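You operate a simulated robot arm through the tools that you are given. There is no shell and no other tool. Be economical: measure what you need, move in short steps, check, and stop when the job is done.

Carry out the task below with a simulated two-armed robot. There is one attempt and no reset: what you move stays moved.

JOB
Switch the motor off and pour about 40 ml from the yellow bottle into the orange jar.
Fine: put the bottle back; stand the jar on top of the green parts cart. Set down upright: yellow bottle, orange jar.

It is judged by the outcome, as a careful person would: the job done as asked, and still so three seconds after it is handed in. It fails if anything else is knocked over, pushed out of place, dropped, spilled or broken.

ROBOT AND FRAMES
Two 7-joint arms with two-finger parallel grippers on one trunk, on a base that drives. Base frame: it is fixed to the floor where the robot stands at the start and does not move with it; the origin is under the middle of the robot, x ahead of it, y to its left, z up. Readings come in mm, degrees, newtons and seconds.
The left shoulder is at the start at [50, 158, 1158], the right one opposite. With the tool pointing down near the work surface each hand reaches from about 100 to 660 mm from the robot's upright axis, wherever it stands, measured 20 degrees to its own side. Places, roughly: black handwheel [600, 1100, 900]; black knee button [400, 600, 500]; black lamp switch [700, 0, 900]; black tension knob [600, 1200, 1100]; blue drain valve [600, 800, 700]; blue speed knob [700, -200, 900]; green test button [700, -100, 900]; presser lever [700, 1000, 1100]; red motor switch [700, 100, 900]; red oil button [600, 800, 1000]; silver tension knob [600, 1200, 1200]; stitch knob [600, 1100, 1100]; top of the green parts cart [-900, 700, 800]; white reset button of the switch box [700, -100, 900]; yellow wing knob [700, 800, 1000]. Payload 3.91 kg a hand.
The TCP of each hand is the grasp point between the finger pads, 30 mm short of the fingertips. In the tool frame z runs along the fingers and y along their closing line. The gripper opens to 110 mm. The fingers are 20 mm wide and 10 mm thick; the gripper's body (48 by 112 mm) begins 55 mm behind the TCP.
Orientation is told as [roll, pitch, yaw] about the base's x, y, z axes, in that order, counted from this pose: with the fingers straight down and closing along the base's y, the tool's x points along the base's -x, its y along +y and its z along -z.

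CONTROLS
- The arms move only by the tool jog_arm. It takes "left_targets", "right_targets" or both (then of equal length, played together; a hand with none holds still); each is a list of rows, each an object of numbers (a shift or turn left out is 0, a gripper value left out holds the last): "x", "y", "z": the shift along the base's x, y, z in mm; "wx", "wy", "wz": the turn, a rotation vector about the base's x, y, z in degrees; "claw": the opening, from 0 (shut) to 1 (fully open). In form: [{"x": .., "y": .., "z": .., "wx": .., "wy": .., "wz": .., "claw": ..}, ...]. A call has 1 to 12 rows; each row shifts and turns the commanded pose from where the row before left it. Each row takes 0.2 s and may step no farther than 50 mm and 8.6 degrees from the row before; otherwise, or with a gripper value out of range, the whole call is refused. A pose out of reach is approached as far as the arm can. The call stops where the force on the tool passes 40 N (or 10 N more than at its start, if that is more) or the arm is blocked; 0.2 s more then pass. The fingers move at their own pace (about 153 mm/s each) and stop on an object; they squeeze with about 28 N. The grip force told is the motor's: it shows also when the fingers shut on nothing. Time passes only in rows, and 0.2 s behind the last, so rows that do not move let the fingers close. The reply holds the time, the measured pose of the TCP, the force on the tool along the base axes, the opening and the grip force, in the units named above and with some noise, with the torque about the TCP (base axes, N m) and any sound that the robot's microphone picked up.
- Cameras (640 x 400 px; columns grow to the right, rows downward): "scene" is now at [128.6, 27.1, 1326.6]; the picture's right is [0.29, -0.96, 0.00], its down [-0.24, -0.07, -0.97] and it looks along [0.93, 0.28, -0.26] (base axes); focal length 214 px, centre (320, 200). "left" rides on the left gripper at [72, -17, -103] in its tool frame; the picture's right is [0.23, 0.97, 0.00], its down [-0.76, 0.18, -0.62] and it looks along [-0.61, 0.14, 0.78] (tool axes); focal length 222 px, centre (320, 200). "right" rides on the right gripper at [72, 17, -103] in its tool frame; the picture's right is [-0.23, 0.97, 0.00], its down [-0.76, -0.18, -0.62] and it looks along [-0.61, -0.14, 0.78] (tool axes); focal length 222 px, centre (320, 200).
- capture(camera): a new picture of that camera. The clock stands still meanwhile.
- raise_lower(by): slides the trunk up (or, below 0, down) by that many mm; the arms and the scene camera ride with it, the base frame stays. It gives what a move gives, with no picture.
- base_move(legs): drives the robot by 1 to 6 legs, each [ahead, turn to the left] in mm and degrees, along the robot's own axes; the way and the turn of a leg run together, so that a leg with both is an arc; at most 1500 mm and 180 degrees a leg. The arms and the cameras ride along, it lands a little off, and it stops where it bumps. It gives what a move gives.
- pan_tilt(pan, tilt): turns the head with the scene camera to pan (to the left, within 80 degrees either way) and tilt (down, from -29 to 69), counted from straight ahead of the robot. It gives what a move gives.
- measure_at(camera, pixels): for up to 12 pixels [column, row] of the newest picture of that camera ("zoom" is the newest enlarged one), the place [x, y, z] in the base frame of the surface seen there, good to about 3 mm. The clock stands still meanwhile.
- close_up(camera, box): a new picture of the part [left, top, right, bottom] of that camera's present view, enlarged. The clock stands still meanwhile.
- close_job(): hands the job in; it is judged then, once.

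Keep the steps short. Do not move on a guess: measure, check each grasp and each placing, and mend mistakes. In all there are 80 turns and 62 pictures (those below and enlarged ones count). Leave the grippers open and the arms clear of the work at the hand-in unless told otherwise, and finish with a single line.

The tools are called after "Request:" as a command line: name --argument value ..., lists and objects as JSON in quotes. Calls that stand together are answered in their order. jog_arm: Moves the arms, as the interface text tells. Its arguments: {"type":"object","properties":{"left_targets":{"type":"array"},"right_targets":{"type":"array"}},"required":[]} The other tools are called the same way: raise_lower (by) slides the trunk up or down; base_move (legs) drives the base; pan_tilt (pan, tilt) turns the head that bears the scene camera; capture (camera) takes a picture; measure_at (camera, pixels) gives the place of the surface under pixels of a picture; close_up (camera, box) takes an enlarged picture of a part of a camera's view; close_job () hands the job in.

At the start:

```text
time_s: 0.0
left_position: [419.6, 369.4, 999.9]
left_tcp_rot: [-0.1, 0.0, 0.0]
left_contact_force: [-0.7, 0.2, 0.1]
left_ft_torque: [-0.01, -0.01, -0.01]
left_grip_width: 110.0
left_grasp_force: 0.0
right_position: [400.3, -57.5, 1289.2]
right_tcp_rot: [0.0, 0.0, 0.0]
right_contact_force: [0.4, 0.3, -0.2]
right_ft_torque: [0.01, 0.03, 0.01]
right_grip_width: 109.8
right_grasp_force: 0.0
trunk travel left (down, up): [-400.0, 82.0]
robot x, y, heading: [-0.4, 3.2, 0.1]
head pan, tilt: [16.8, 14.8]
```

scene: 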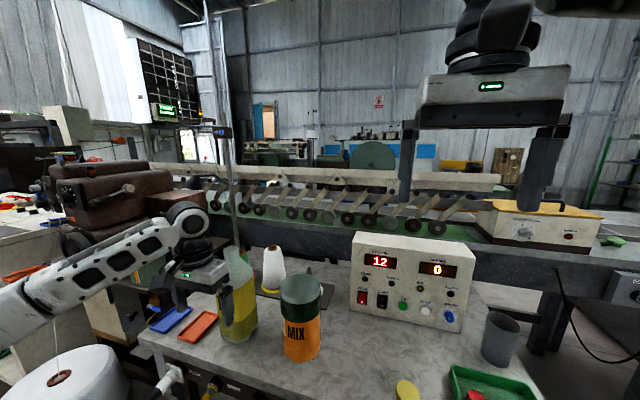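
right: 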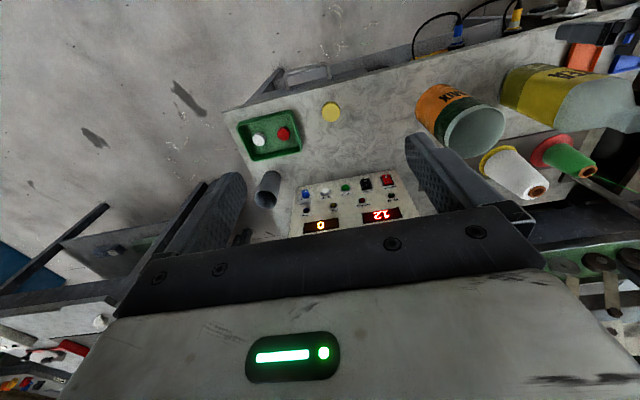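
left: 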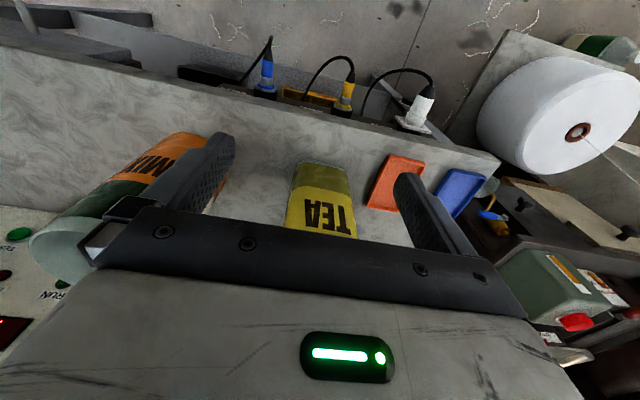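

I see the switch box (pixels ~350-475, 230-330), the yellow bottle (~235,300) and the orange jar (~300,320). First I enlarge these to see details and measure.

Request:
close_up --camera "scene" --box '[340, 220, 490, 340]'

Request:
close_up --camera "scene" --box '[140, 220, 360, 380]'

Request:
measure_at --camera "scene" --pixels '[[361, 298], [382, 299], [402, 305], [233, 250], [238, 300], [240, 338], [301, 283], [302, 330], [303, 358], [210, 360], [275, 272], [380, 370]]'

```text
3.33 times, centred on (415, 280) of scene
```

zoom: 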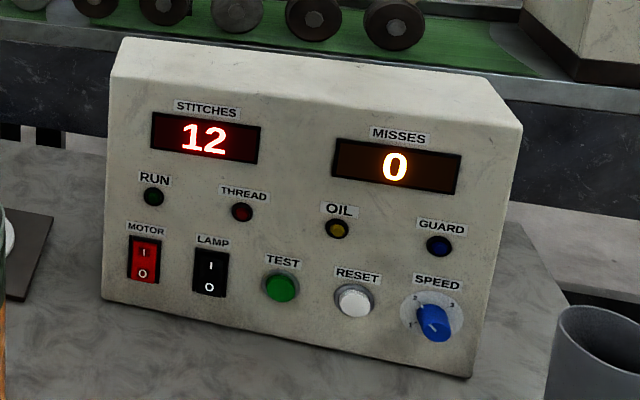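

```text
2.50 times, centred on (250, 300) of scene
```

zoom: 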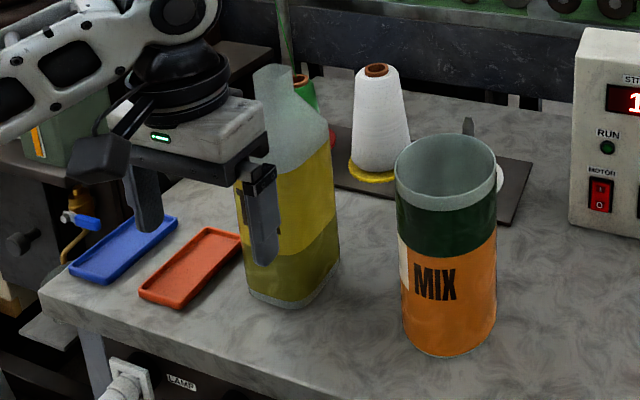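

```text
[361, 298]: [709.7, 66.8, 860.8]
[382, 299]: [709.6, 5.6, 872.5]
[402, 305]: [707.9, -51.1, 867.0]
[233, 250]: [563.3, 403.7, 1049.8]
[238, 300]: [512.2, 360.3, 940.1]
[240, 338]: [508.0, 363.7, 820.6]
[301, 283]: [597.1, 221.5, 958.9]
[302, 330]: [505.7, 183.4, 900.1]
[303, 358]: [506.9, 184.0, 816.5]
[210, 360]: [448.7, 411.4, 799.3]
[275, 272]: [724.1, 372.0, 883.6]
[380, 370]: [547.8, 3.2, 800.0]
```

Table top is at z≈800. I look with the right hand camera from above: the switch rocker state and the jar and bottle openings.

Request:
close_up --camera "right" --box '[290, 160, 420, 240]'

Request:
close_up --camera "right" --box '[400, 40, 640, 190]'

Request:
measure_at --camera "right" --pixels '[[388, 180], [365, 184], [445, 131], [503, 118], [476, 107], [472, 153], [474, 130], [560, 95], [610, 100], [625, 85], [530, 70], [425, 100]]'

```text
4.92 times, centred on (355, 200) of right
```

zoom: 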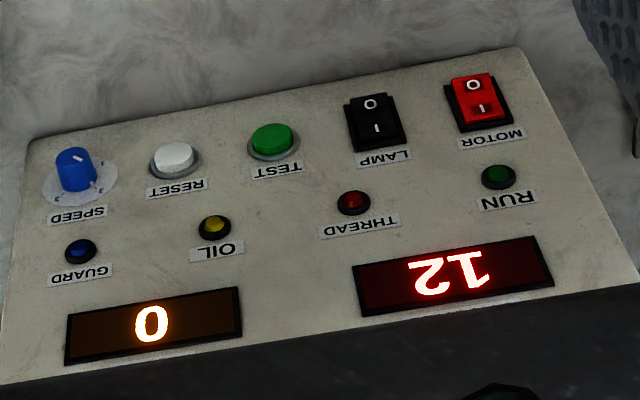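

```text
2.67 times, centred on (520, 115) of right
```

zoom: 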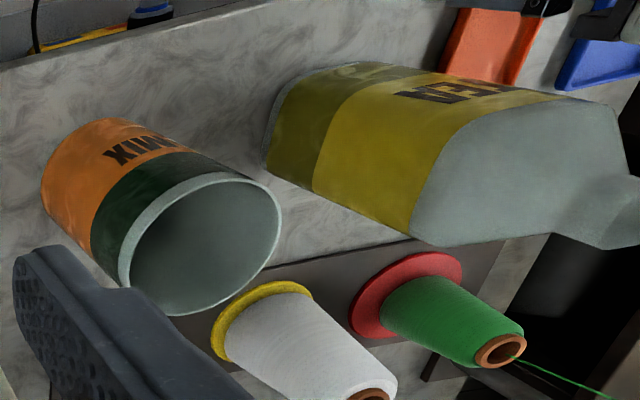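

```text
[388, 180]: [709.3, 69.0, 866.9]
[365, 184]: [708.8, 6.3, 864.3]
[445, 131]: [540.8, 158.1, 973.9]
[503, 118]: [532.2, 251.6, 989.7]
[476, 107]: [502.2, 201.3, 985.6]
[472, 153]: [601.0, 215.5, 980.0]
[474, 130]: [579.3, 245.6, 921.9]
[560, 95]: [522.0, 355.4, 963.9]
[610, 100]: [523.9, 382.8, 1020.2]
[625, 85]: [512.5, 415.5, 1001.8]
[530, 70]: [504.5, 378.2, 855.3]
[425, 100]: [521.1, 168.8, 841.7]
```

Both rockers look alike so I need a nearer view. Jar: Ø≈96 centred near (551, 205), rim z≈985. I move the right hand with shut fingers, pitching it forward, to in front of the switch at a distance.

Request:
jog_arm --right_targets '[{"y": 15, "z": -20, "wy": -7.5, "claw": 0}, {"y": 15, "z": -25, "wy": -7.5}, {"y": 15, "z": -25, "wy": -7.5}, {"y": 15, "z": -25, "wy": -7.5}, {"y": 15, "z": -25, "wy": -7.5}, {"y": 15, "z": -25, "wy": -7.5}, {"y": 15, "z": -25, "wy": -7.5}, {"y": 20, "z": -30, "wy": -7.5}, {"x": 30, "z": -40}, {"x": 40, "z": -40}, {"x": 40, "z": -40}]'

Request:
capture --camera "right"

```text
refused: row 10 steps farther than a row can; nothing moved
```

```text
54 pictures are left
```

right: 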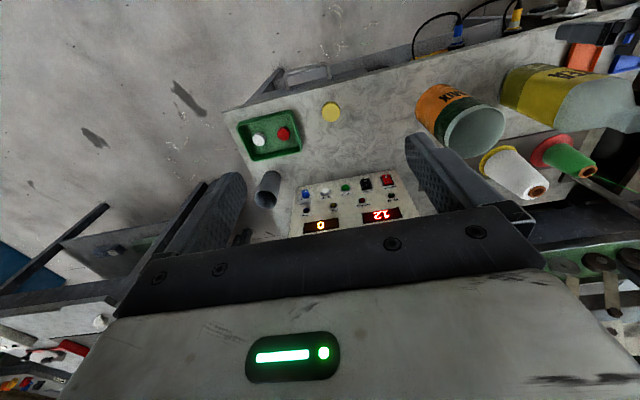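

The step was over 50 mm; I send it again with smaller steps.

Request:
jog_arm --right_targets '[{"y": 15, "z": -20, "wy": -7.5, "claw": 0}, {"y": 15, "z": -25, "wy": -7.5}, {"y": 15, "z": -25, "wy": -7.5}, {"y": 15, "z": -25, "wy": -7.5}, {"y": 15, "z": -25, "wy": -7.5}, {"y": 15, "z": -25, "wy": -7.5}, {"y": 15, "z": -25, "wy": -7.5}, {"y": 20, "z": -30, "wy": -7.5}, {"x": 30, "z": -35}, {"x": 35, "z": -35}, {"x": 35, "z": -35}]'

Request:
capture --camera "right"

```text
time_s: 2.4
left_position: [418.7, 370.1, 1001.0]
left_tcp_rot: [0.1, 0.0, 0.1]
left_contact_force: [0.1, 0.6, 0.0]
left_ft_torque: [-0.01, 0.01, 0.0]
left_grip_width: 110.0
left_grasp_force: 0.1
right_position: [498.6, 66.1, 984.1]
right_tcp_rot: [-0.1, -60.1, -0.1]
right_contact_force: [-0.1, 0.1, 1.2]
right_ft_torque: [-0.01, -0.01, 0.0]
right_grip_width: 0.2
right_grasp_force: 28.2
trunk travel left (down, up): [-400.0, 82.0]
robot x, y, heading: [-1.2, 1.4, 0.0]
head pan, tilt: [16.8, 14.8]
```

```text
53 pictures are left
```

right: 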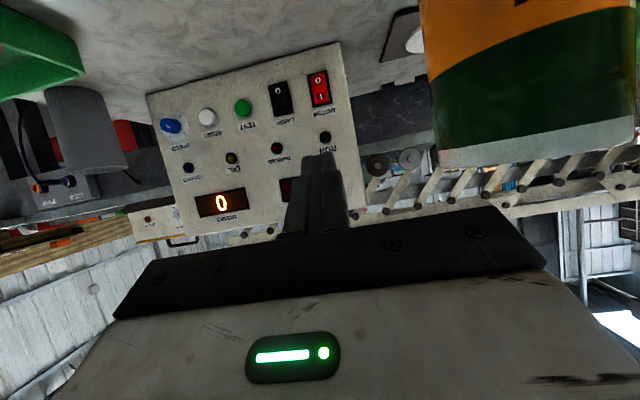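

Request:
close_up --camera "right" --box '[260, 60, 350, 116]'

Request:
measure_at --camera "right" --pixels '[[318, 74], [319, 80], [320, 88], [321, 96], [323, 105], [305, 80], [342, 80], [305, 120], [310, 85], [328, 85], [281, 88], [281, 108]]'

```text
7.11 times, centred on (305, 88) of right
```

zoom: 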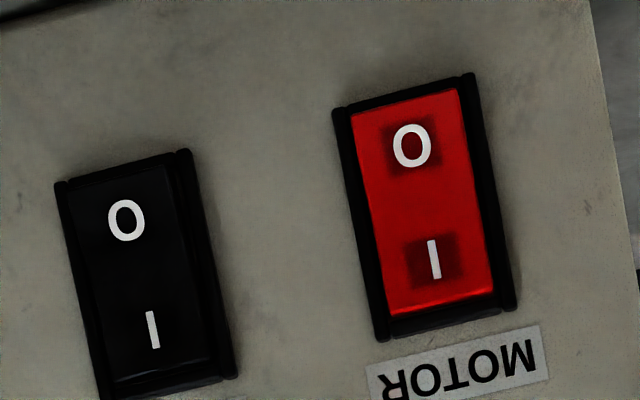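

```text
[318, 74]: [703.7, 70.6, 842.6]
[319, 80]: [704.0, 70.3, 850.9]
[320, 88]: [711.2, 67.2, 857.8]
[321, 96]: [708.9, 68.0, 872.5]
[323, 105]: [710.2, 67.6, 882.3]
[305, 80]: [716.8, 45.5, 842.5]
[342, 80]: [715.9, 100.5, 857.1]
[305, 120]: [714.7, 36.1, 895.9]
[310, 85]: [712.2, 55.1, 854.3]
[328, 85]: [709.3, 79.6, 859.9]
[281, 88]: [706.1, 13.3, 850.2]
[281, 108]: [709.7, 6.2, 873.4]
```

The rocker's O end (lower, z≈847, x≈704) stands out and the I end is in: motor is on. I approach to 15 mm in front of the O end.

Request:
jog_arm --right_targets '[{"x": 20, "z": -32, "y": 3}, {"x": 30, "z": -32}, {"x": 30, "z": -32}, {"x": 30, "z": -32}, {"x": 30, "z": -2}, {"x": 15, "z": 0}, {}]'

Request:
close_up --camera "right" --box '[200, 40, 440, 190]'

```text
time_s: 4.0
left_position: [419.4, 369.3, 1000.6]
left_tcp_rot: [0.0, 0.0, 0.0]
left_contact_force: [0.1, -0.1, -0.2]
left_ft_torque: [0.0, 0.0, 0.0]
left_grip_width: 110.0
left_grasp_force: 0.0
right_position: [653.4, 70.5, 853.0]
right_tcp_rot: [0.1, -59.9, -0.1]
right_contact_force: [-1.0, -0.6, -0.2]
right_ft_torque: [0.03, -0.01, 0.03]
right_grip_width: 0.0
right_grasp_force: 27.8
trunk travel left (down, up): [-400.0, 82.0]
robot x, y, heading: [-1.3, 2.8, 0.2]
head pan, tilt: [16.8, 14.8]
```

```text
2.67 times, centred on (320, 115) of right
```

zoom: 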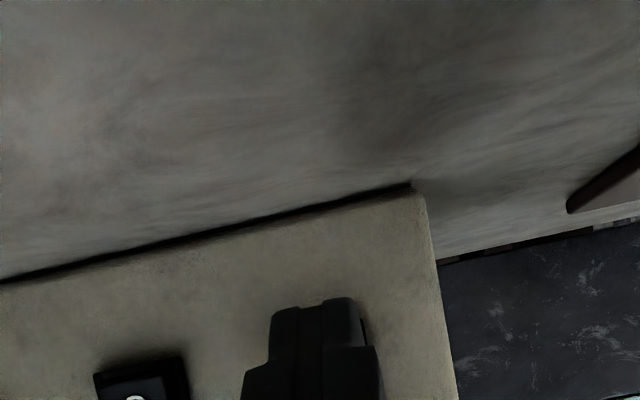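

Position as planned. I push slowly in x, watching the force and sound.

Request:
jog_arm --right_targets '[{"x": 8}, {"x": 6}, {"x": 4}, {"x": 4}, {"x": 3}, {"x": 3}]'

```text
time_s: 5.4
left_position: [419.6, 369.5, 1000.9]
left_tcp_rot: [0.0, 0.0, 0.0]
left_contact_force: [0.1, -0.3, 0.1]
left_ft_torque: [0.02, -0.03, -0.03]
left_grip_width: 109.8
left_grasp_force: 0.1
right_position: [674.7, 76.0, 852.5]
right_tcp_rot: [0.7, -59.9, 0.2]
right_contact_force: [-0.4, -1.0, 0.3]
right_ft_torque: [-0.01, 0.01, -0.02]
right_grip_width: 0.0
right_grasp_force: 28.2
right hand out of reach, approached as far as the arm can: row 5, 6
trunk travel left (down, up): [-400.0, 82.0]
robot x, y, heading: [-0.7, -0.5, 0.2]
head pan, tilt: [16.8, 14.8]
```

The reach ended just before contact. I back off and raise both hands by 120 mm, then lower the trunk 120 mm for more reach.

Request:
jog_arm --right_targets '[{"x": -30, "y": -4}, {"x": -30, "z": 25}, {"z": 40}, {"z": 45}, {"z": 10}]' --left_targets '[{"z": 40}, {"z": 40}, {"z": 40}, {}, {}]'

Request:
raise_lower --by -120

```text
time_s: 6.6
left_position: [417.8, 368.2, 1121.6]
left_tcp_rot: [0.0, 0.0, 0.0]
left_contact_force: [-0.9, 0.3, 0.1]
left_ft_torque: [-0.04, 0.02, 0.03]
left_grip_width: 110.2
left_grasp_force: 0.1
right_position: [615.4, 70.8, 973.1]
right_tcp_rot: [0.0, -60.0, 0.0]
right_contact_force: [-0.2, -0.2, -0.1]
right_ft_torque: [0.01, -0.02, 0.0]
right_grip_width: 0.1
right_grasp_force: 28.2
trunk travel left (down, up): [-400.0, 82.0]
robot x, y, heading: [4.4, -1.5, 0.1]
head pan, tilt: [16.8, 14.8]
```

```text
time_s: 8.1
left_position: [416.8, 369.0, 1001.4]
left_tcp_rot: [0.0, -0.1, 0.0]
left_contact_force: [0.2, -0.1, -0.1]
left_ft_torque: [0.02, -0.03, 0.01]
left_grip_width: 110.0
left_grasp_force: 0.2
right_position: [615.4, 71.8, 852.6]
right_tcp_rot: [0.2, -60.0, -0.1]
right_contact_force: [-0.3, 0.0, -0.5]
right_ft_torque: [-0.04, 0.01, -0.01]
right_grip_width: 0.0
right_grasp_force: 28.3
trunk travel left (down, up): [-280.0, 202.0]
robot x, y, heading: [-1.0, 2.5, 0.1]
head pan, tilt: [16.8, 14.8]
```

Now I go forward again with more reach, slowly at the end.

Request:
jog_arm --right_targets '[{"x": 20, "y": -2}, {"x": 20}, {"x": 10}, {"x": 5}, {"x": 4}, {"x": 3}, {"x": 3}, {"x": 3}]'

```text
time_s: 9.9
left_position: [415.1, 368.9, 1002.6]
left_tcp_rot: [0.0, -0.1, 0.0]
left_contact_force: [0.1, -0.2, 0.4]
left_ft_torque: [0.02, -0.05, 0.01]
left_grip_width: 110.2
left_grasp_force: 0.0
right_position: [678.4, 71.2, 851.6]
right_tcp_rot: [0.1, -59.5, 0.0]
right_contact_force: [-3.4, -0.3, 0.6]
right_ft_torque: [0.02, -0.09, 0.02]
right_grip_width: 0.0
right_grasp_force: 28.0
trunk travel left (down, up): [-280.0, 202.0]
robot x, y, heading: [-4.0, 2.5, -0.0]
head pan, tilt: [16.8, 14.8]
stopped in row 8 (right hand): the force on the tool passed its limit at 44 N (the readings are from after the stop); the commanded pose is now the measured one
```

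It pressed to 44 N. I back off and look at the rocker.

Request:
jog_arm --right_targets '[{"x": -30}, {"x": -40, "z": 10}, {"x": -40, "z": 40}, {"x": -30, "z": 40}, {"x": -20, "z": 40}, {}]'

Request:
close_up --camera "right" --box '[230, 50, 390, 150]'

```text
refused: row 3 steps farther than a row can; nothing moved
```

```text
4.00 times, centred on (310, 100) of right
```

zoom: 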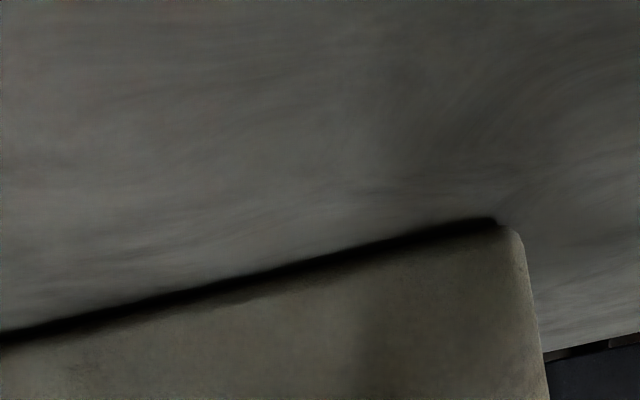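

Request:
jog_arm --right_targets '[{"x": -30}, {"x": -40, "z": 10}, {"x": -40, "z": 25}, {"x": -30, "z": 35}, {"x": -20, "z": 40}, {"z": 20}, {}]'

Request:
close_up --camera "right" --box '[230, 50, 390, 150]'

```text
time_s: 11.5
left_position: [416.8, 368.0, 1002.4]
left_tcp_rot: [0.1, 0.1, 0.1]
left_contact_force: [-0.3, 0.2, 0.6]
left_ft_torque: [0.04, 0.03, 0.01]
left_grip_width: 109.7
left_grasp_force: 0.0
right_position: [524.1, 65.2, 976.8]
right_tcp_rot: [-1.6, -59.4, 0.6]
right_contact_force: [-0.7, 0.0, -0.6]
right_ft_torque: [0.0, 0.02, -0.02]
right_grip_width: 0.0
right_grasp_force: 28.7
trunk travel left (down, up): [-280.0, 202.0]
robot x, y, heading: [-0.3, 1.3, 0.2]
head pan, tilt: [16.8, 14.8]
```

```text
4.00 times, centred on (310, 100) of right
```

zoom: 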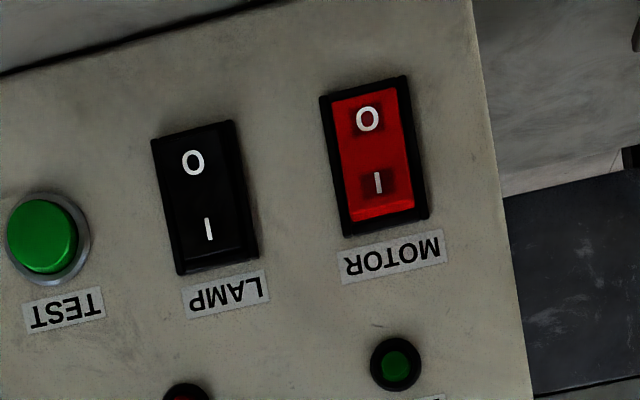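

The look has changed slightly; I enlarge more and measure depth.

Request:
close_up --camera "right" --box '[260, 60, 350, 116]'

Request:
measure_at --camera "zoom" --pixels '[[365, 110], [367, 150], [373, 190], [380, 240], [385, 275], [390, 300], [395, 325], [100, 185], [105, 220], [120, 290], [125, 330], [125, 350]]'

```text
7.11 times, centred on (305, 88) of right
```

zoom: 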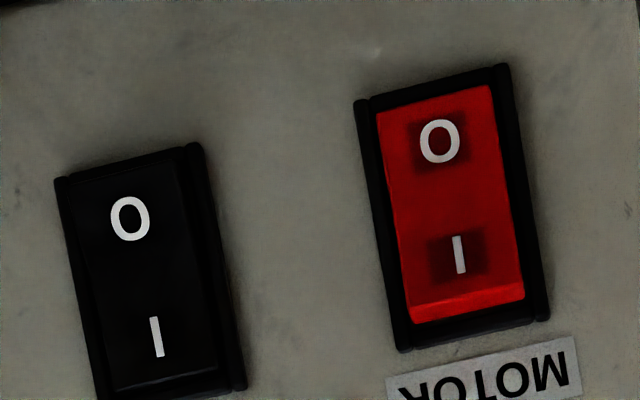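

```text
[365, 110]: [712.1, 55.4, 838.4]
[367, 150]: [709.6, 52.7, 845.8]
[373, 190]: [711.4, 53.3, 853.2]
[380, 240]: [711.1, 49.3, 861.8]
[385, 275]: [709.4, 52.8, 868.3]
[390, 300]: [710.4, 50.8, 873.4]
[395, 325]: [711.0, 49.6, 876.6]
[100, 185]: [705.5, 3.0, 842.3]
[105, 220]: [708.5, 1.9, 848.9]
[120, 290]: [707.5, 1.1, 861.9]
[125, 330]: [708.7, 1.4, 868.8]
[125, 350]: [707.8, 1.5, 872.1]
```

Request:
measure_at --camera "zoom" --pixels '[[435, 100], [420, 110], [470, 100], [430, 180], [450, 210], [440, 275], [475, 285], [500, 280], [430, 285], [465, 305], [125, 180], [170, 365]]'

Request:
close_up --camera "scene" --box '[340, 190, 420, 280]'

```text
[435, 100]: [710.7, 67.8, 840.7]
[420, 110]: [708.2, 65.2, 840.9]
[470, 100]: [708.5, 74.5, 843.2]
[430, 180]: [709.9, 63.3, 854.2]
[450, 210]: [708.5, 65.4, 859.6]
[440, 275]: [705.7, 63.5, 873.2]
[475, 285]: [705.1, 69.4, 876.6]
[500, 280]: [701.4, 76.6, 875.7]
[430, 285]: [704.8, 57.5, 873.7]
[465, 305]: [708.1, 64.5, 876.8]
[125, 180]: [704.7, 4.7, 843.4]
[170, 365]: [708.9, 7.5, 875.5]
```

```text
4.44 times, centred on (380, 235) of scene
```

zoom: 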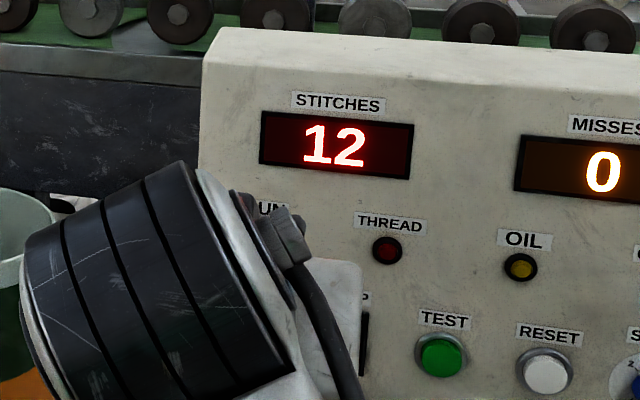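

The rocker has flipped: O end now in (x≈710), I end out (x≈704); lamp switch unchanged. Now I take the right hand clear and level, and raise the left to view the bottle.

Request:
jog_arm --right_targets '[{"x": -20, "z": 25, "y": -10}, {"x": -20, "z": 25, "y": -15, "wy": 7.5}, {"x": -15, "z": 25, "y": -15, "wy": 7.5}, {"x": -15, "z": 25, "y": -15, "wy": 7.5}, {"x": -15, "z": 25, "y": -15, "wy": 7.5}, {"x": -15, "z": 25, "y": -15, "wy": 7.5}, {"x": -15, "z": 20, "y": -15, "wy": 7.5}, {"y": -15, "wy": 7.5}, {"y": -15, "wy": 7.5}]' --left_targets '[{"z": 30}, {"z": 30}, {"z": 30}, {"z": 30}, {"z": 20}, {}, {}, {}, {}]'

Request:
capture --camera "left"

Request:
pan_tilt --pan 28 --tilt 25

Request:
capture --camera "scene"

```text
time_s: 13.5
left_position: [415.8, 367.2, 1143.2]
left_tcp_rot: [0.0, 0.1, -0.1]
left_contact_force: [-0.1, 0.7, -0.2]
left_ft_torque: [-0.02, 0.0, 0.01]
left_grip_width: 110.0
left_grasp_force: 0.1
right_position: [500.8, -34.6, 1106.0]
right_tcp_rot: [-0.1, 0.5, 0.0]
right_contact_force: [0.8, 0.0, -0.1]
right_ft_torque: [-0.03, -0.01, 0.03]
right_grip_width: 0.0
right_grasp_force: 28.0
right hand out of reach, approached as far as the arm can: row 2, 3, 4, 5
trunk travel left (down, up): [-280.0, 202.0]
robot x, y, heading: [3.7, -0.5, 0.2]
head pan, tilt: [16.8, 14.8]
```

```text
46 pictures are left
```

left: 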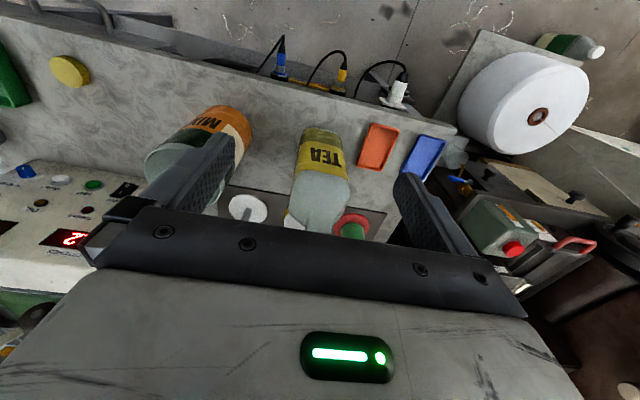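

```text
time_s: 14.2
left_position: [417.0, 367.8, 1142.7]
left_tcp_rot: [0.0, 0.0, 0.1]
left_contact_force: [0.3, 1.0, -0.2]
left_ft_torque: [-0.01, 0.04, 0.03]
left_grip_width: 109.8
left_grasp_force: 0.0
right_position: [501.9, -36.1, 1104.5]
right_tcp_rot: [-0.1, 0.4, 0.0]
right_contact_force: [0.0, 0.0, 0.5]
right_ft_torque: [0.0, -0.02, 0.03]
right_grip_width: 0.1
right_grasp_force: 28.0
trunk travel left (down, up): [-280.0, 202.0]
robot x, y, heading: [0.6, -1.1, 0.1]
head pan, tilt: [28.0, 25.0]
```

```text
45 pictures are left
```

scene: 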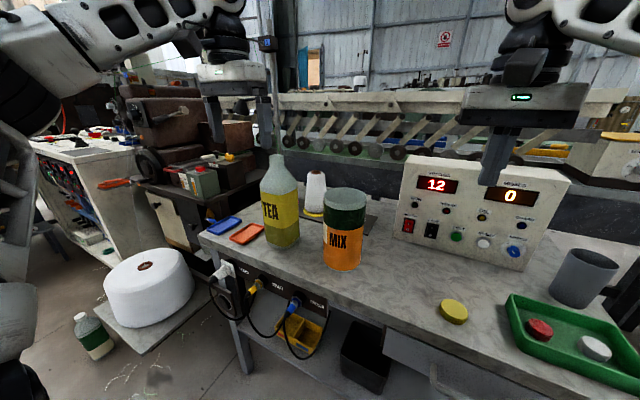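

Request:
close_up --camera "scene" --box '[230, 140, 390, 280]'

Request:
measure_at --camera "zoom" --pixels '[[185, 60], [170, 140], [215, 125], [150, 200], [230, 200], [270, 200], [160, 350], [215, 375], [275, 345], [195, 350], [265, 240], [245, 380]]'

Request:
measure_at --camera "left" --pixels '[[320, 131], [302, 140], [342, 148], [300, 172], [348, 178], [320, 175], [290, 212], [330, 215], [310, 225], [210, 145], [150, 165], [195, 190]]'

```text
2.86 times, centred on (310, 210) of scene
```

zoom: 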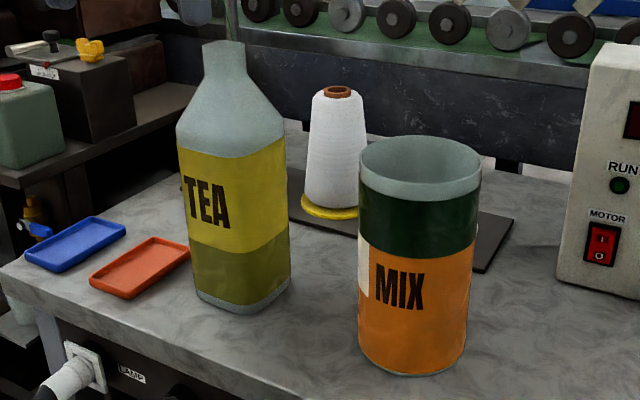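

```text
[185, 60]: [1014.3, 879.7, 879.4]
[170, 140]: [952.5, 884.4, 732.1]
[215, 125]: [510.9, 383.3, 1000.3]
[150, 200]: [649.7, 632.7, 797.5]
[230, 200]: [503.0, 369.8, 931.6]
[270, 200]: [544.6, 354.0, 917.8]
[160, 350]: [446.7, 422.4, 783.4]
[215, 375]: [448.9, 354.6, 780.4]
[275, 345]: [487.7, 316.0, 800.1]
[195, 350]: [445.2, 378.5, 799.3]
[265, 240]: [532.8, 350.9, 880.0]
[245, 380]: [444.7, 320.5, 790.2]
```

```text
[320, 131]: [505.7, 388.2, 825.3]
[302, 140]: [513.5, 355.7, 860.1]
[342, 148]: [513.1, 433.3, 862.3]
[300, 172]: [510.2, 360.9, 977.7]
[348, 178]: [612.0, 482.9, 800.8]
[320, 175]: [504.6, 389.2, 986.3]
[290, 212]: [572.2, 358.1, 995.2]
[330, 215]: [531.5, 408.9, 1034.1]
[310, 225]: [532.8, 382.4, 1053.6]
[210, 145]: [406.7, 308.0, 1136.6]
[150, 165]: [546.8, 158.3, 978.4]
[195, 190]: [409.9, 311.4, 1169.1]
```

I zoom on the bottle and the jar separately for the outline and any liquid level.

Request:
close_up --camera "scene" --box '[255, 145, 311, 255]'

Request:
measure_at --camera "zoom" --pixels '[[300, 40], [350, 45], [250, 45], [320, 65], [200, 120], [400, 120], [290, 150], [250, 250], [400, 250], [250, 340], [400, 340], [300, 372]]'

```text
3.64 times, centred on (283, 200) of scene
```

zoom: 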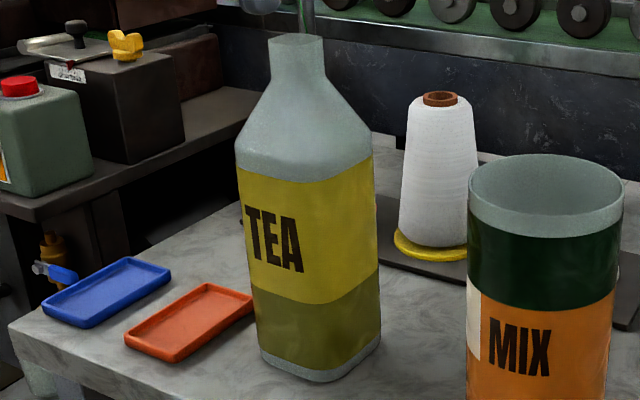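

```text
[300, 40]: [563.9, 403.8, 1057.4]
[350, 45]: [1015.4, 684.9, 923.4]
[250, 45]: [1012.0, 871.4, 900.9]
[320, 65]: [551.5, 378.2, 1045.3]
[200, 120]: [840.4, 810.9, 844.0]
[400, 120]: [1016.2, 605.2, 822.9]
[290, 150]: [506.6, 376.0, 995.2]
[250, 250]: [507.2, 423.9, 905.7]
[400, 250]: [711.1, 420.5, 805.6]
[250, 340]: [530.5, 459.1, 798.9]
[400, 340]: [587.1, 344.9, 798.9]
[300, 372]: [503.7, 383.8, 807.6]
```

Request:
measure_at --camera "zoom" --pixels '[[244, 210], [252, 212], [265, 215], [280, 217], [295, 218], [310, 218], [325, 216], [340, 214], [350, 212], [360, 210], [368, 208], [373, 206]]'

Request:
close_up --camera "left" --box '[260, 110, 380, 240]'

Request:
measure_at --camera "zoom" --pixels '[[300, 60], [300, 100], [250, 180], [400, 180], [230, 250], [400, 260], [240, 350], [300, 380], [340, 380], [290, 375], [330, 360], [360, 390]]'

```text
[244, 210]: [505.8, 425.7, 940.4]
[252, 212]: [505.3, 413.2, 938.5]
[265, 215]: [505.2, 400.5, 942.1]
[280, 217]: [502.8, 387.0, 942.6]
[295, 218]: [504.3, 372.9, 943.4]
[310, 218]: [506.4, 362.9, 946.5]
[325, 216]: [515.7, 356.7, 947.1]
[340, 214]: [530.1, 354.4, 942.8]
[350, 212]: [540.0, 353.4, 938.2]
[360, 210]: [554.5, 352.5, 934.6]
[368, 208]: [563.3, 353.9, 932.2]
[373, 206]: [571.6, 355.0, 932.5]
```

```text
3.08 times, centred on (320, 175) of left
```

zoom: 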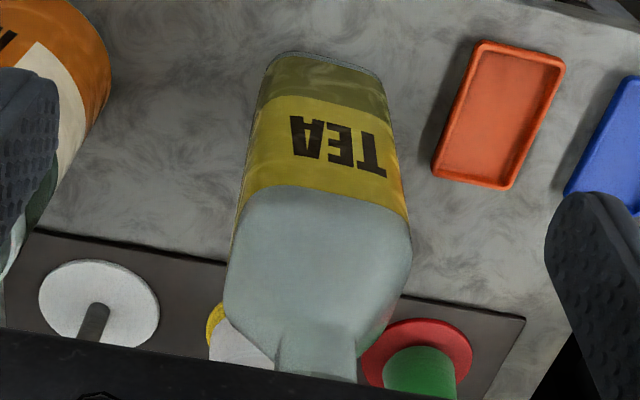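

```text
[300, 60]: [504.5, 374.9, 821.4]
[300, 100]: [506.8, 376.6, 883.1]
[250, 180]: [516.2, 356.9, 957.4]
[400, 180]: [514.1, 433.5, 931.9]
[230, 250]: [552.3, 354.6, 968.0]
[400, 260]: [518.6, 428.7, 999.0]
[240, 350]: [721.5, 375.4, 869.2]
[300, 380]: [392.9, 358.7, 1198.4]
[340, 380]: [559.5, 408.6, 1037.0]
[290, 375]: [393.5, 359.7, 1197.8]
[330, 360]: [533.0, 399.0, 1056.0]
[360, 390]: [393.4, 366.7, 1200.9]
```

Bottle: axis-aligned, x≈504–588, y≈353–436, body up to z≈985, mouth z≈1057, centre ≈(546, 394). Now I bring the right hand camera over the jar to look inside before pouring.

Request:
jog_arm --right_targets '[{"z": 35, "y": 20}, {"z": 30, "y": 35, "x": 5}, {"z": 20, "y": 40, "x": 5}, {"z": 10, "y": 40, "x": 5}, {"y": 40, "x": 5}, {"y": 45, "x": 8}, {}]' --left_targets '[{"y": 20}, {"y": 20}, {}, {}, {}, {}, {}]'

Request:
capture --camera "right"

```text
time_s: 15.8
left_position: [416.4, 407.0, 1143.5]
left_tcp_rot: [0.0, 0.0, 0.0]
left_contact_force: [-0.4, 0.9, 0.3]
left_ft_torque: [0.0, 0.01, 0.0]
left_grip_width: 109.9
left_grasp_force: 0.0
right_position: [471.5, 49.3, 1142.5]
right_tcp_rot: [0.0, 0.5, 0.0]
right_contact_force: [-0.5, -0.8, -0.6]
right_ft_torque: [0.02, 0.0, -0.04]
right_grip_width: 0.1
right_grasp_force: 28.3
right hand out of reach, approached as far as the arm can: row 2, 3, 4, 5, 6
trunk travel left (down, up): [-280.0, 202.0]
robot x, y, heading: [2.0, -2.2, -0.2]
head pan, tilt: [28.0, 25.0]
```

```text
41 pictures are left
```

right: 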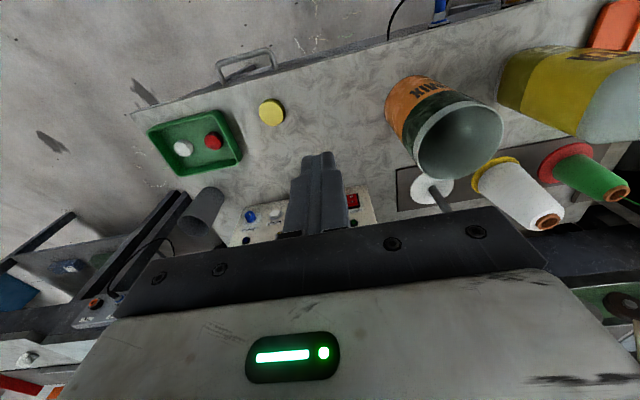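

The right arm runs out of reach. I check the free space ahead of the base, under the table edge, before driving a little closer.

Request:
measure_at --camera "scene" --pixels '[[365, 325], [380, 365], [300, 330], [243, 350], [420, 345], [530, 375], [300, 280], [212, 245], [450, 375], [340, 370]]'

Request:
pan_tilt --pan 0 --tilt 60

Request:
capture --camera "scene"

```text
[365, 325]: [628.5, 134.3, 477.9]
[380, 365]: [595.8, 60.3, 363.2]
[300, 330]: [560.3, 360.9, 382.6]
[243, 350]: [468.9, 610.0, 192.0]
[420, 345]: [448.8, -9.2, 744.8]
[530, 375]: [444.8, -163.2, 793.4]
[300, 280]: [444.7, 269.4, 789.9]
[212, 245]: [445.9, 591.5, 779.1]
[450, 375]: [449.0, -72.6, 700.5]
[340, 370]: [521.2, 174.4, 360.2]
```

```text
time_s: 16.9
left_position: [417.5, 408.4, 1143.1]
left_tcp_rot: [-0.1, 0.0, 0.1]
left_contact_force: [0.8, -0.2, 0.7]
left_ft_torque: [0.04, 0.02, 0.01]
left_grip_width: 110.2
left_grasp_force: 0.0
right_position: [471.3, 49.3, 1142.9]
right_tcp_rot: [-0.1, 0.6, -0.1]
right_contact_force: [-0.1, -0.6, -0.9]
right_ft_torque: [0.01, -0.01, -0.01]
right_grip_width: 0.0
right_grasp_force: 28.1
trunk travel left (down, up): [-280.0, 202.0]
robot x, y, heading: [-2.7, 3.9, 0.0]
head pan, tilt: [0.0, 60.0]
```

```text
40 pictures are left
```

scene: 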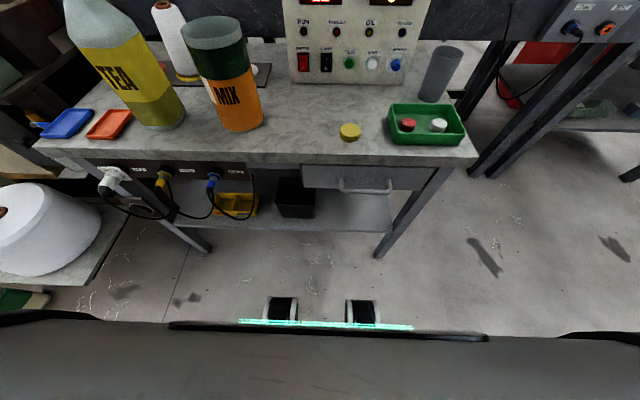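

Request:
measure_at --camera "scene" --pixels '[[330, 326], [280, 308], [362, 308], [365, 188], [105, 182], [213, 180], [165, 180], [330, 345], [60, 320]]'

```text
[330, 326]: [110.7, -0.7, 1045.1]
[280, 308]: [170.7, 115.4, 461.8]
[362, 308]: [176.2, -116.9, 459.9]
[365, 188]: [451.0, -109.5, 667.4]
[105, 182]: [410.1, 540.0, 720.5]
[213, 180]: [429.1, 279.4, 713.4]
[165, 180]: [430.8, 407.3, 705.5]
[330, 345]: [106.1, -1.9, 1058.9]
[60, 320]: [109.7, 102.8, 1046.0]
```

Nothing of the robot stands out beyond x≈180, and the table plugs begin at x≈410. Hands are above everything. I drive 130 mm ahead.

Request:
base_move --legs '[[130, 0]]'

Request:
pan_tilt --pan 30 --tilt 35

```text
time_s: 18.1
left_position: [546.7, 408.5, 1142.5]
left_tcp_rot: [0.0, 0.1, 0.0]
left_contact_force: [-0.1, -0.2, 0.2]
left_ft_torque: [-0.01, 0.01, 0.0]
left_grip_width: 110.1
left_grasp_force: 0.1
right_position: [601.2, 51.0, 1142.5]
right_tcp_rot: [0.0, 0.5, 0.0]
right_contact_force: [0.5, 1.1, 0.7]
right_ft_torque: [0.0, 0.0, -0.02]
right_grip_width: 0.0
right_grasp_force: 27.7
trunk travel left (down, up): [-280.0, 202.0]
robot x, y, heading: [125.6, -0.6, -0.2]
head pan, tilt: [0.0, 60.0]
```

```text
time_s: 19.1
left_position: [545.0, 408.3, 1144.0]
left_tcp_rot: [0.0, 0.0, 0.1]
left_contact_force: [-0.7, -1.0, -0.5]
left_ft_torque: [-0.03, -0.01, 0.02]
left_grip_width: 110.2
left_grasp_force: 0.1
right_position: [600.1, 51.8, 1144.2]
right_tcp_rot: [-0.1, 0.5, 0.2]
right_contact_force: [-0.4, -0.2, -0.1]
right_ft_torque: [0.01, 0.01, 0.01]
right_grip_width: 0.0
right_grasp_force: 28.4
trunk travel left (down, up): [-280.0, 202.0]
robot x, y, heading: [130.4, 4.1, -0.0]
head pan, tilt: [30.0, 35.0]
```

Raise the trunk 150 mm, then bring the right camera over the jar.

Request:
raise_lower --by 150

Request:
jog_arm --right_targets '[{"y": 25, "x": -10, "z": -15}, {"y": 30, "x": -12, "z": -15}, {"y": 30, "x": -12, "z": -15}, {"y": 30, "x": -12, "z": -15}, {"y": 21, "x": -14, "z": -10}, {}]'

Request:
capture --camera "right"

```text
time_s: 20.8
left_position: [545.3, 408.5, 1293.4]
left_tcp_rot: [0.0, 0.0, 0.1]
left_contact_force: [0.7, 0.2, 0.0]
left_ft_torque: [0.03, 0.01, 0.01]
left_grip_width: 110.1
left_grasp_force: 0.0
right_position: [600.0, 51.0, 1293.2]
right_tcp_rot: [0.0, 0.6, 0.1]
right_contact_force: [0.2, 0.5, 1.0]
right_ft_torque: [-0.01, 0.0, -0.03]
right_grip_width: 0.1
right_grasp_force: 28.3
trunk travel left (down, up): [-430.0, 52.0]
robot x, y, heading: [130.1, -2.3, 0.0]
head pan, tilt: [30.0, 35.0]
```

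```text
time_s: 22.2
left_position: [544.6, 408.7, 1291.4]
left_tcp_rot: [0.1, 0.0, 0.0]
left_contact_force: [0.1, -0.3, 0.7]
left_ft_torque: [0.03, -0.03, 0.0]
left_grip_width: 109.8
left_grasp_force: 0.0
right_position: [544.8, 148.0, 1235.8]
right_tcp_rot: [0.1, 0.5, 0.1]
right_contact_force: [-0.5, -0.5, 0.7]
right_ft_torque: [0.03, 0.02, -0.01]
right_grip_width: 0.2
right_grasp_force: 28.2
right hand out of reach, approached as far as the arm can: row 3, 4, 5
trunk travel left (down, up): [-430.0, 52.0]
robot x, y, heading: [130.2, -4.8, 0.1]
head pan, tilt: [30.0, 35.0]
```

```text
39 pictures are left
```

right: 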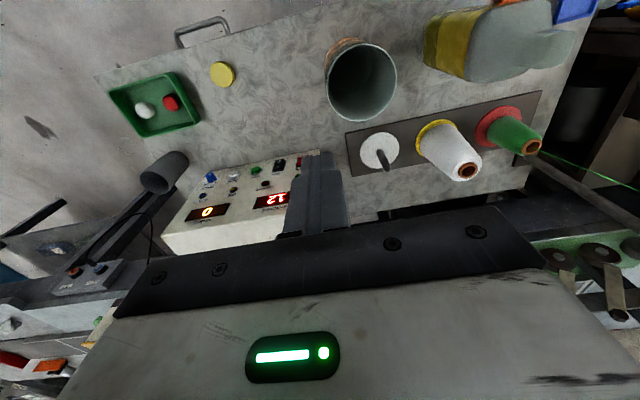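

The jar opening is visible at (361, 80). I enlarge it and measure depth inside.

Request:
close_up --camera "right" --box '[310, 30, 410, 130]'

Request:
measure_at --camera "right" --pixels '[[346, 62], [350, 68], [355, 65], [350, 75], [345, 75], [360, 70], [365, 80], [340, 82], [355, 80], [361, 44], [329, 78], [395, 78]]'

```text
4.00 times, centred on (360, 80) of right
```

zoom: 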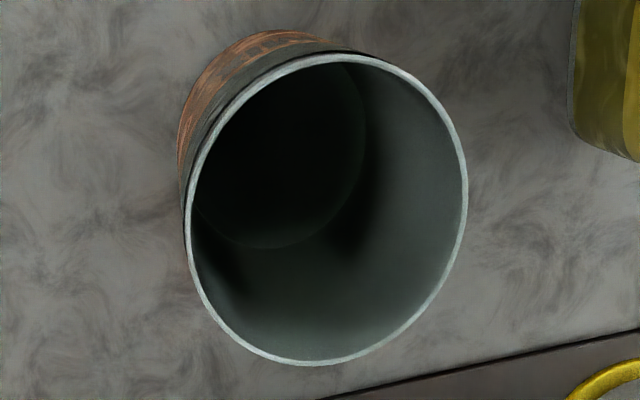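

```text
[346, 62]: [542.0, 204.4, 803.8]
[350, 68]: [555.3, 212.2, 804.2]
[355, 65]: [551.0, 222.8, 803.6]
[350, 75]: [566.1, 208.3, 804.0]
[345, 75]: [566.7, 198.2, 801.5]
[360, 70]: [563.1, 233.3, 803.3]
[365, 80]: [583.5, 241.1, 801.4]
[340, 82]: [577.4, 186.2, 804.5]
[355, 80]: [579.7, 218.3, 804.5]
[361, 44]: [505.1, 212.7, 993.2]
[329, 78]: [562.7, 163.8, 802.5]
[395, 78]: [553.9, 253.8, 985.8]
```

Jar is empty, floor z≈803.5; it's a fine gauge (about 6 mm rise for 40 ml). The right hand stays as an observer. Now I bring the left hand back and turn it forward at bottle mid-height.

Request:
jog_arm --left_targets '[{"x": -45, "claw": 1}, {"x": -45}, {"x": -45}, {"x": -45}, {"z": -30, "wy": -8}, {"z": -30, "wy": -8}, {"z": -30, "wy": -8}, {"z": -30, "wy": -8}, {"z": -30, "wy": -8}, {"z": -30, "wy": -8}]'

Request:
jog_arm --left_targets '[{"z": -35, "wy": -8, "y": -3}, {"z": -35, "wy": -8, "y": -3}, {"z": -35, "wy": -8, "y": -3}, {"z": -35, "wy": -8, "y": -3}, {"z": -35, "wy": -8, "y": -2}, {"z": -10, "wy": -2}, {}]'

Request:
capture --camera "left"

```text
time_s: 24.4
left_position: [458.8, 390.3, 1085.3]
left_tcp_rot: [-0.1, -48.0, 0.0]
left_contact_force: [0.6, 0.2, -1.4]
left_ft_torque: [-0.01, 0.0, 0.01]
left_grip_width: 109.9
left_grasp_force: 0.1
left hand out of reach, approached as far as the arm can: row 2, 3, 4, 9, 10
right_position: [545.0, 147.2, 1235.8]
right_tcp_rot: [0.0, 0.3, 0.2]
right_contact_force: [0.3, -0.3, -0.4]
right_ft_torque: [0.03, -0.03, 0.01]
right_grip_width: 0.0
right_grasp_force: 27.8
trunk travel left (down, up): [-430.0, 52.0]
robot x, y, heading: [129.3, -0.3, -0.4]
head pan, tilt: [30.0, 35.0]
```

```text
time_s: 26.0
left_position: [461.2, 400.3, 963.6]
left_tcp_rot: [-0.2, -75.3, 0.0]
left_contact_force: [-0.1, -0.4, 0.4]
left_ft_torque: [-0.02, 0.0, -0.02]
left_grip_width: 110.0
left_grasp_force: 0.0
left hand out of reach, approached as far as the arm can: row 1, 4, 5, 6
right_position: [545.3, 148.4, 1235.5]
right_tcp_rot: [0.1, 0.6, 0.0]
right_contact_force: [-0.3, -0.2, 0.7]
right_ft_torque: [0.02, 0.0, 0.01]
right_grip_width: 0.1
right_grasp_force: 28.4
trunk travel left (down, up): [-430.0, 52.0]
robot x, y, heading: [128.2, 0.4, 0.2]
head pan, tilt: [30.0, 35.0]
```

```text
37 pictures are left
```

left: 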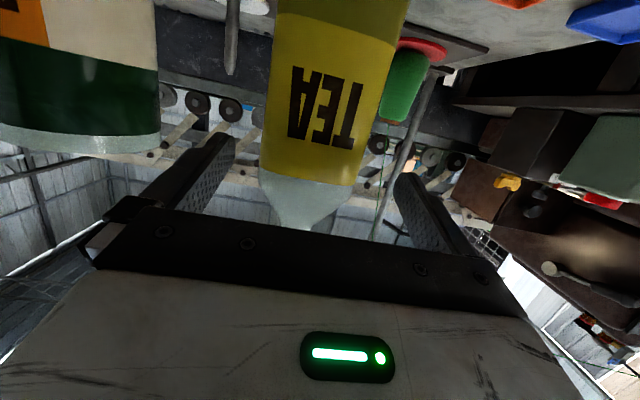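

The hand stopped at pitch −75 since it was folded close to the body. I finish the pitch with the move forward, centring y to 394.

Request:
jog_arm --left_targets '[{"y": -6, "z": -10, "wy": -5, "x": 5}, {"x": 8, "z": -10, "wy": -5}, {"x": 8, "z": -9, "wy": -4.7}, {}]'

```text
time_s: 27.0
left_position: [458.6, 429.9, 981.1]
left_tcp_rot: [-178.8, -88.4, 178.4]
left_contact_force: [-0.2, -1.0, 0.0]
left_ft_torque: [0.0, 0.0, 0.02]
left_grip_width: 109.9
left_grasp_force: 0.0
left hand out of reach, approached as far as the arm can: row 1, 2, 3
right_position: [545.4, 147.6, 1234.9]
right_tcp_rot: [0.1, 0.3, 0.1]
right_contact_force: [0.6, -0.8, 0.4]
right_ft_torque: [-0.01, -0.03, -0.02]
right_grip_width: 0.2
right_grasp_force: 28.4
trunk travel left (down, up): [-430.0, 52.0]
robot x, y, heading: [130.8, 1.3, -0.0]
head pan, tilt: [30.0, 35.0]
```

The hand is too close to the body here. I back the base off 80 mm, which takes the hand clear of the bottle, then check the pose.

Request:
base_move --legs '[[-80, 0]]'

Request:
jog_arm --left_targets '[{}, {}]'

```text
time_s: 28.1
left_position: [380.2, 430.8, 981.4]
left_tcp_rot: [-179.2, -88.3, 178.7]
left_contact_force: [-0.4, 0.0, 0.2]
left_ft_torque: [0.0, 0.01, -0.02]
left_grip_width: 109.9
left_grasp_force: 0.1
right_position: [466.2, 146.8, 1235.8]
right_tcp_rot: [0.0, 0.5, 0.1]
right_contact_force: [-0.5, -0.3, 0.8]
right_ft_torque: [0.03, -0.03, -0.01]
right_grip_width: 0.0
right_grasp_force: 28.2
trunk travel left (down, up): [-430.0, 52.0]
robot x, y, heading: [52.0, 1.6, 0.0]
head pan, tilt: [30.0, 35.0]
```

```text
time_s: 28.7
left_position: [381.3, 430.0, 981.2]
left_tcp_rot: [-179.2, -88.5, 178.8]
left_contact_force: [-0.1, -1.1, 0.0]
left_ft_torque: [0.02, -0.01, -0.01]
left_grip_width: 110.3
left_grasp_force: 0.0
right_position: [465.9, 146.6, 1235.2]
right_tcp_rot: [0.2, 0.3, 0.1]
right_contact_force: [-0.4, 0.1, 0.4]
right_ft_torque: [0.05, 0.02, 0.01]
right_grip_width: 0.0
right_grasp_force: 28.0
trunk travel left (down, up): [-430.0, 52.0]
robot x, y, heading: [48.6, -1.8, 0.2]
head pan, tilt: [30.0, 35.0]
```

Commanded and measured poses agree now. I go to the pre-grasp (440, 394, 935), level.

Request:
jog_arm --left_targets '[{"x": 20, "y": -12, "z": -15, "wy": 1.7}, {"x": 20, "y": -12, "z": -15}, {"x": 20, "y": -12, "z": -16}, {}]'

Request:
capture --camera "left"

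```text
time_s: 29.7
left_position: [412.6, 436.7, 986.3]
left_tcp_rot: [-9.0, -89.8, 8.4]
left_contact_force: [-0.1, -0.4, 0.6]
left_ft_torque: [-0.01, -0.01, 0.01]
left_grip_width: 110.0
left_grasp_force: 0.0
left hand out of reach, approached as far as the arm can: row 1, 2, 3
right_position: [466.2, 147.6, 1235.4]
right_tcp_rot: [0.0, 0.4, 0.2]
right_contact_force: [0.2, -0.8, -0.3]
right_ft_torque: [-0.01, -0.03, -0.02]
right_grip_width: 0.2
right_grasp_force: 28.6
trunk travel left (down, up): [-430.0, 52.0]
robot x, y, heading: [50.0, -2.3, 0.4]
head pan, tilt: [30.0, 35.0]
```

```text
36 pictures are left
```

left: 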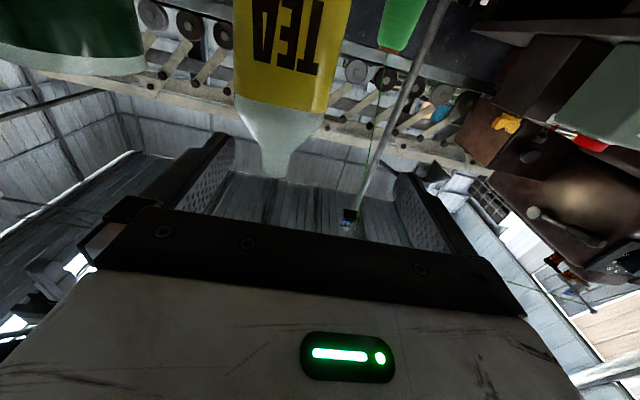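

A wrist limit blocks this with the trunk so high. I raise the left hand 200 mm and move the right hand aside, then lower the trunk 200 mm.

Request:
jog_arm --left_targets '[{"z": 40, "x": -5}, {"z": 40}, {"z": 40}, {"z": 40}, {"z": 40}, {}]' --right_targets '[{"y": -40}, {"y": -40}, {"y": -40}, {"y": -40}, {"x": -10}, {}]'

Request:
raise_lower --by -200

```text
time_s: 31.1
left_position: [407.8, 434.6, 1187.9]
left_tcp_rot: [-22.4, -89.8, 22.2]
left_contact_force: [0.1, -0.1, -0.4]
left_ft_torque: [0.01, -0.03, 0.02]
left_grip_width: 110.1
left_grasp_force: 0.1
right_position: [456.9, -13.8, 1233.3]
right_tcp_rot: [0.1, 0.5, 0.2]
right_contact_force: [0.0, -0.2, 0.5]
right_ft_torque: [-0.01, -0.03, 0.0]
right_grip_width: 0.2
right_grasp_force: 28.0
trunk travel left (down, up): [-430.0, 52.0]
robot x, y, heading: [51.1, -0.9, 0.1]
head pan, tilt: [30.0, 35.0]
```

```text
time_s: 33.3
left_position: [408.1, 435.4, 987.2]
left_tcp_rot: [-16.2, -89.9, 15.7]
left_contact_force: [0.3, 0.0, -0.3]
left_ft_torque: [-0.01, 0.01, 0.01]
left_grip_width: 109.8
left_grasp_force: 0.0
right_position: [457.6, -13.2, 1033.6]
right_tcp_rot: [0.1, 0.4, 0.2]
right_contact_force: [-0.2, -0.1, -0.5]
right_ft_torque: [0.03, 0.0, -0.02]
right_grip_width: 0.0
right_grasp_force: 28.1
trunk travel left (down, up): [-230.0, 252.0]
robot x, y, heading: [51.9, -2.6, 0.2]
head pan, tilt: [30.0, 35.0]
```

Now to (440, 394, 930) again.

Request:
jog_arm --left_targets '[{"x": 10, "y": -14, "z": -15}, {"x": 10, "y": -14, "z": -20}, {"x": 12, "y": -13, "z": -22}, {}]'

Request:
capture --camera "left"

```text
time_s: 34.3
left_position: [440.4, 392.9, 931.0]
left_tcp_rot: [-15.2, -89.9, 14.8]
left_contact_force: [-0.3, -0.3, -0.5]
left_ft_torque: [0.01, 0.01, 0.01]
left_grip_width: 110.0
left_grasp_force: 0.1
right_position: [457.4, -12.4, 1032.9]
right_tcp_rot: [0.1, 0.3, 0.2]
right_contact_force: [1.0, 0.6, -0.2]
right_ft_torque: [0.0, -0.02, 0.05]
right_grip_width: 0.0
right_grasp_force: 28.2
trunk travel left (down, up): [-230.0, 252.0]
robot x, y, heading: [48.0, 1.2, 0.1]
head pan, tilt: [30.0, 35.0]
```

```text
35 pictures are left
```

left: 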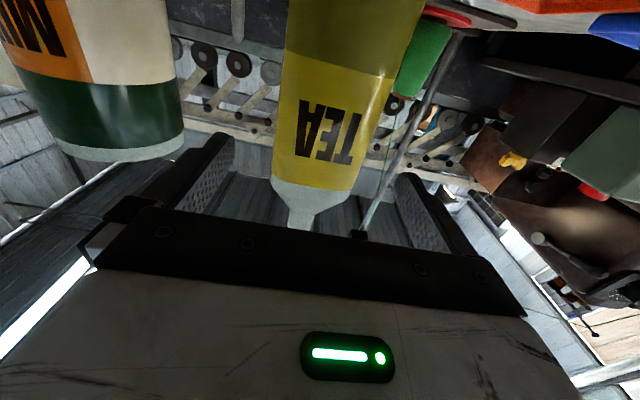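

Reached, bottle lies between the fingers. I advance 98 mm so the pads sit at the bottle's middle (body stays 13+ mm off its face).

Request:
jog_arm --left_targets '[{"x": 20, "y": 1}, {"x": 20}, {"x": 20}, {"x": 20}, {"x": 17}, {}]'

Request:
capture --camera "left"

```text
time_s: 35.7
left_position: [536.4, 394.1, 930.1]
left_tcp_rot: [-22.4, -89.9, 21.8]
left_contact_force: [-0.7, -0.3, 0.2]
left_ft_torque: [0.01, 0.03, 0.01]
left_grip_width: 109.8
left_grasp_force: 0.0
right_position: [456.7, -11.8, 1033.1]
right_tcp_rot: [0.1, 0.4, 0.1]
right_contact_force: [-0.4, 0.6, -0.1]
right_ft_torque: [-0.02, -0.03, -0.01]
right_grip_width: 0.1
right_grasp_force: 27.9
trunk travel left (down, up): [-230.0, 252.0]
robot x, y, heading: [48.7, 1.3, 0.1]
head pan, tilt: [30.0, 35.0]
```

```text
34 pictures are left
```

left: 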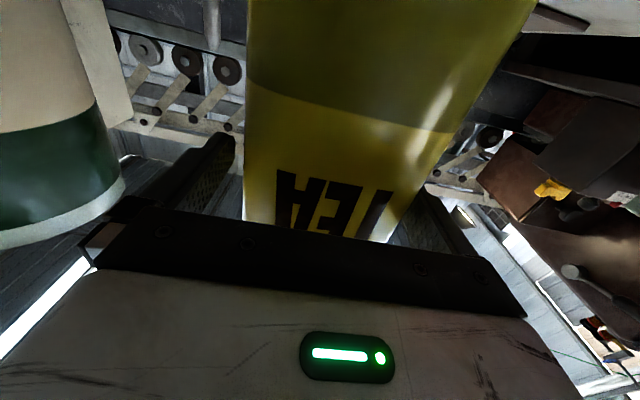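

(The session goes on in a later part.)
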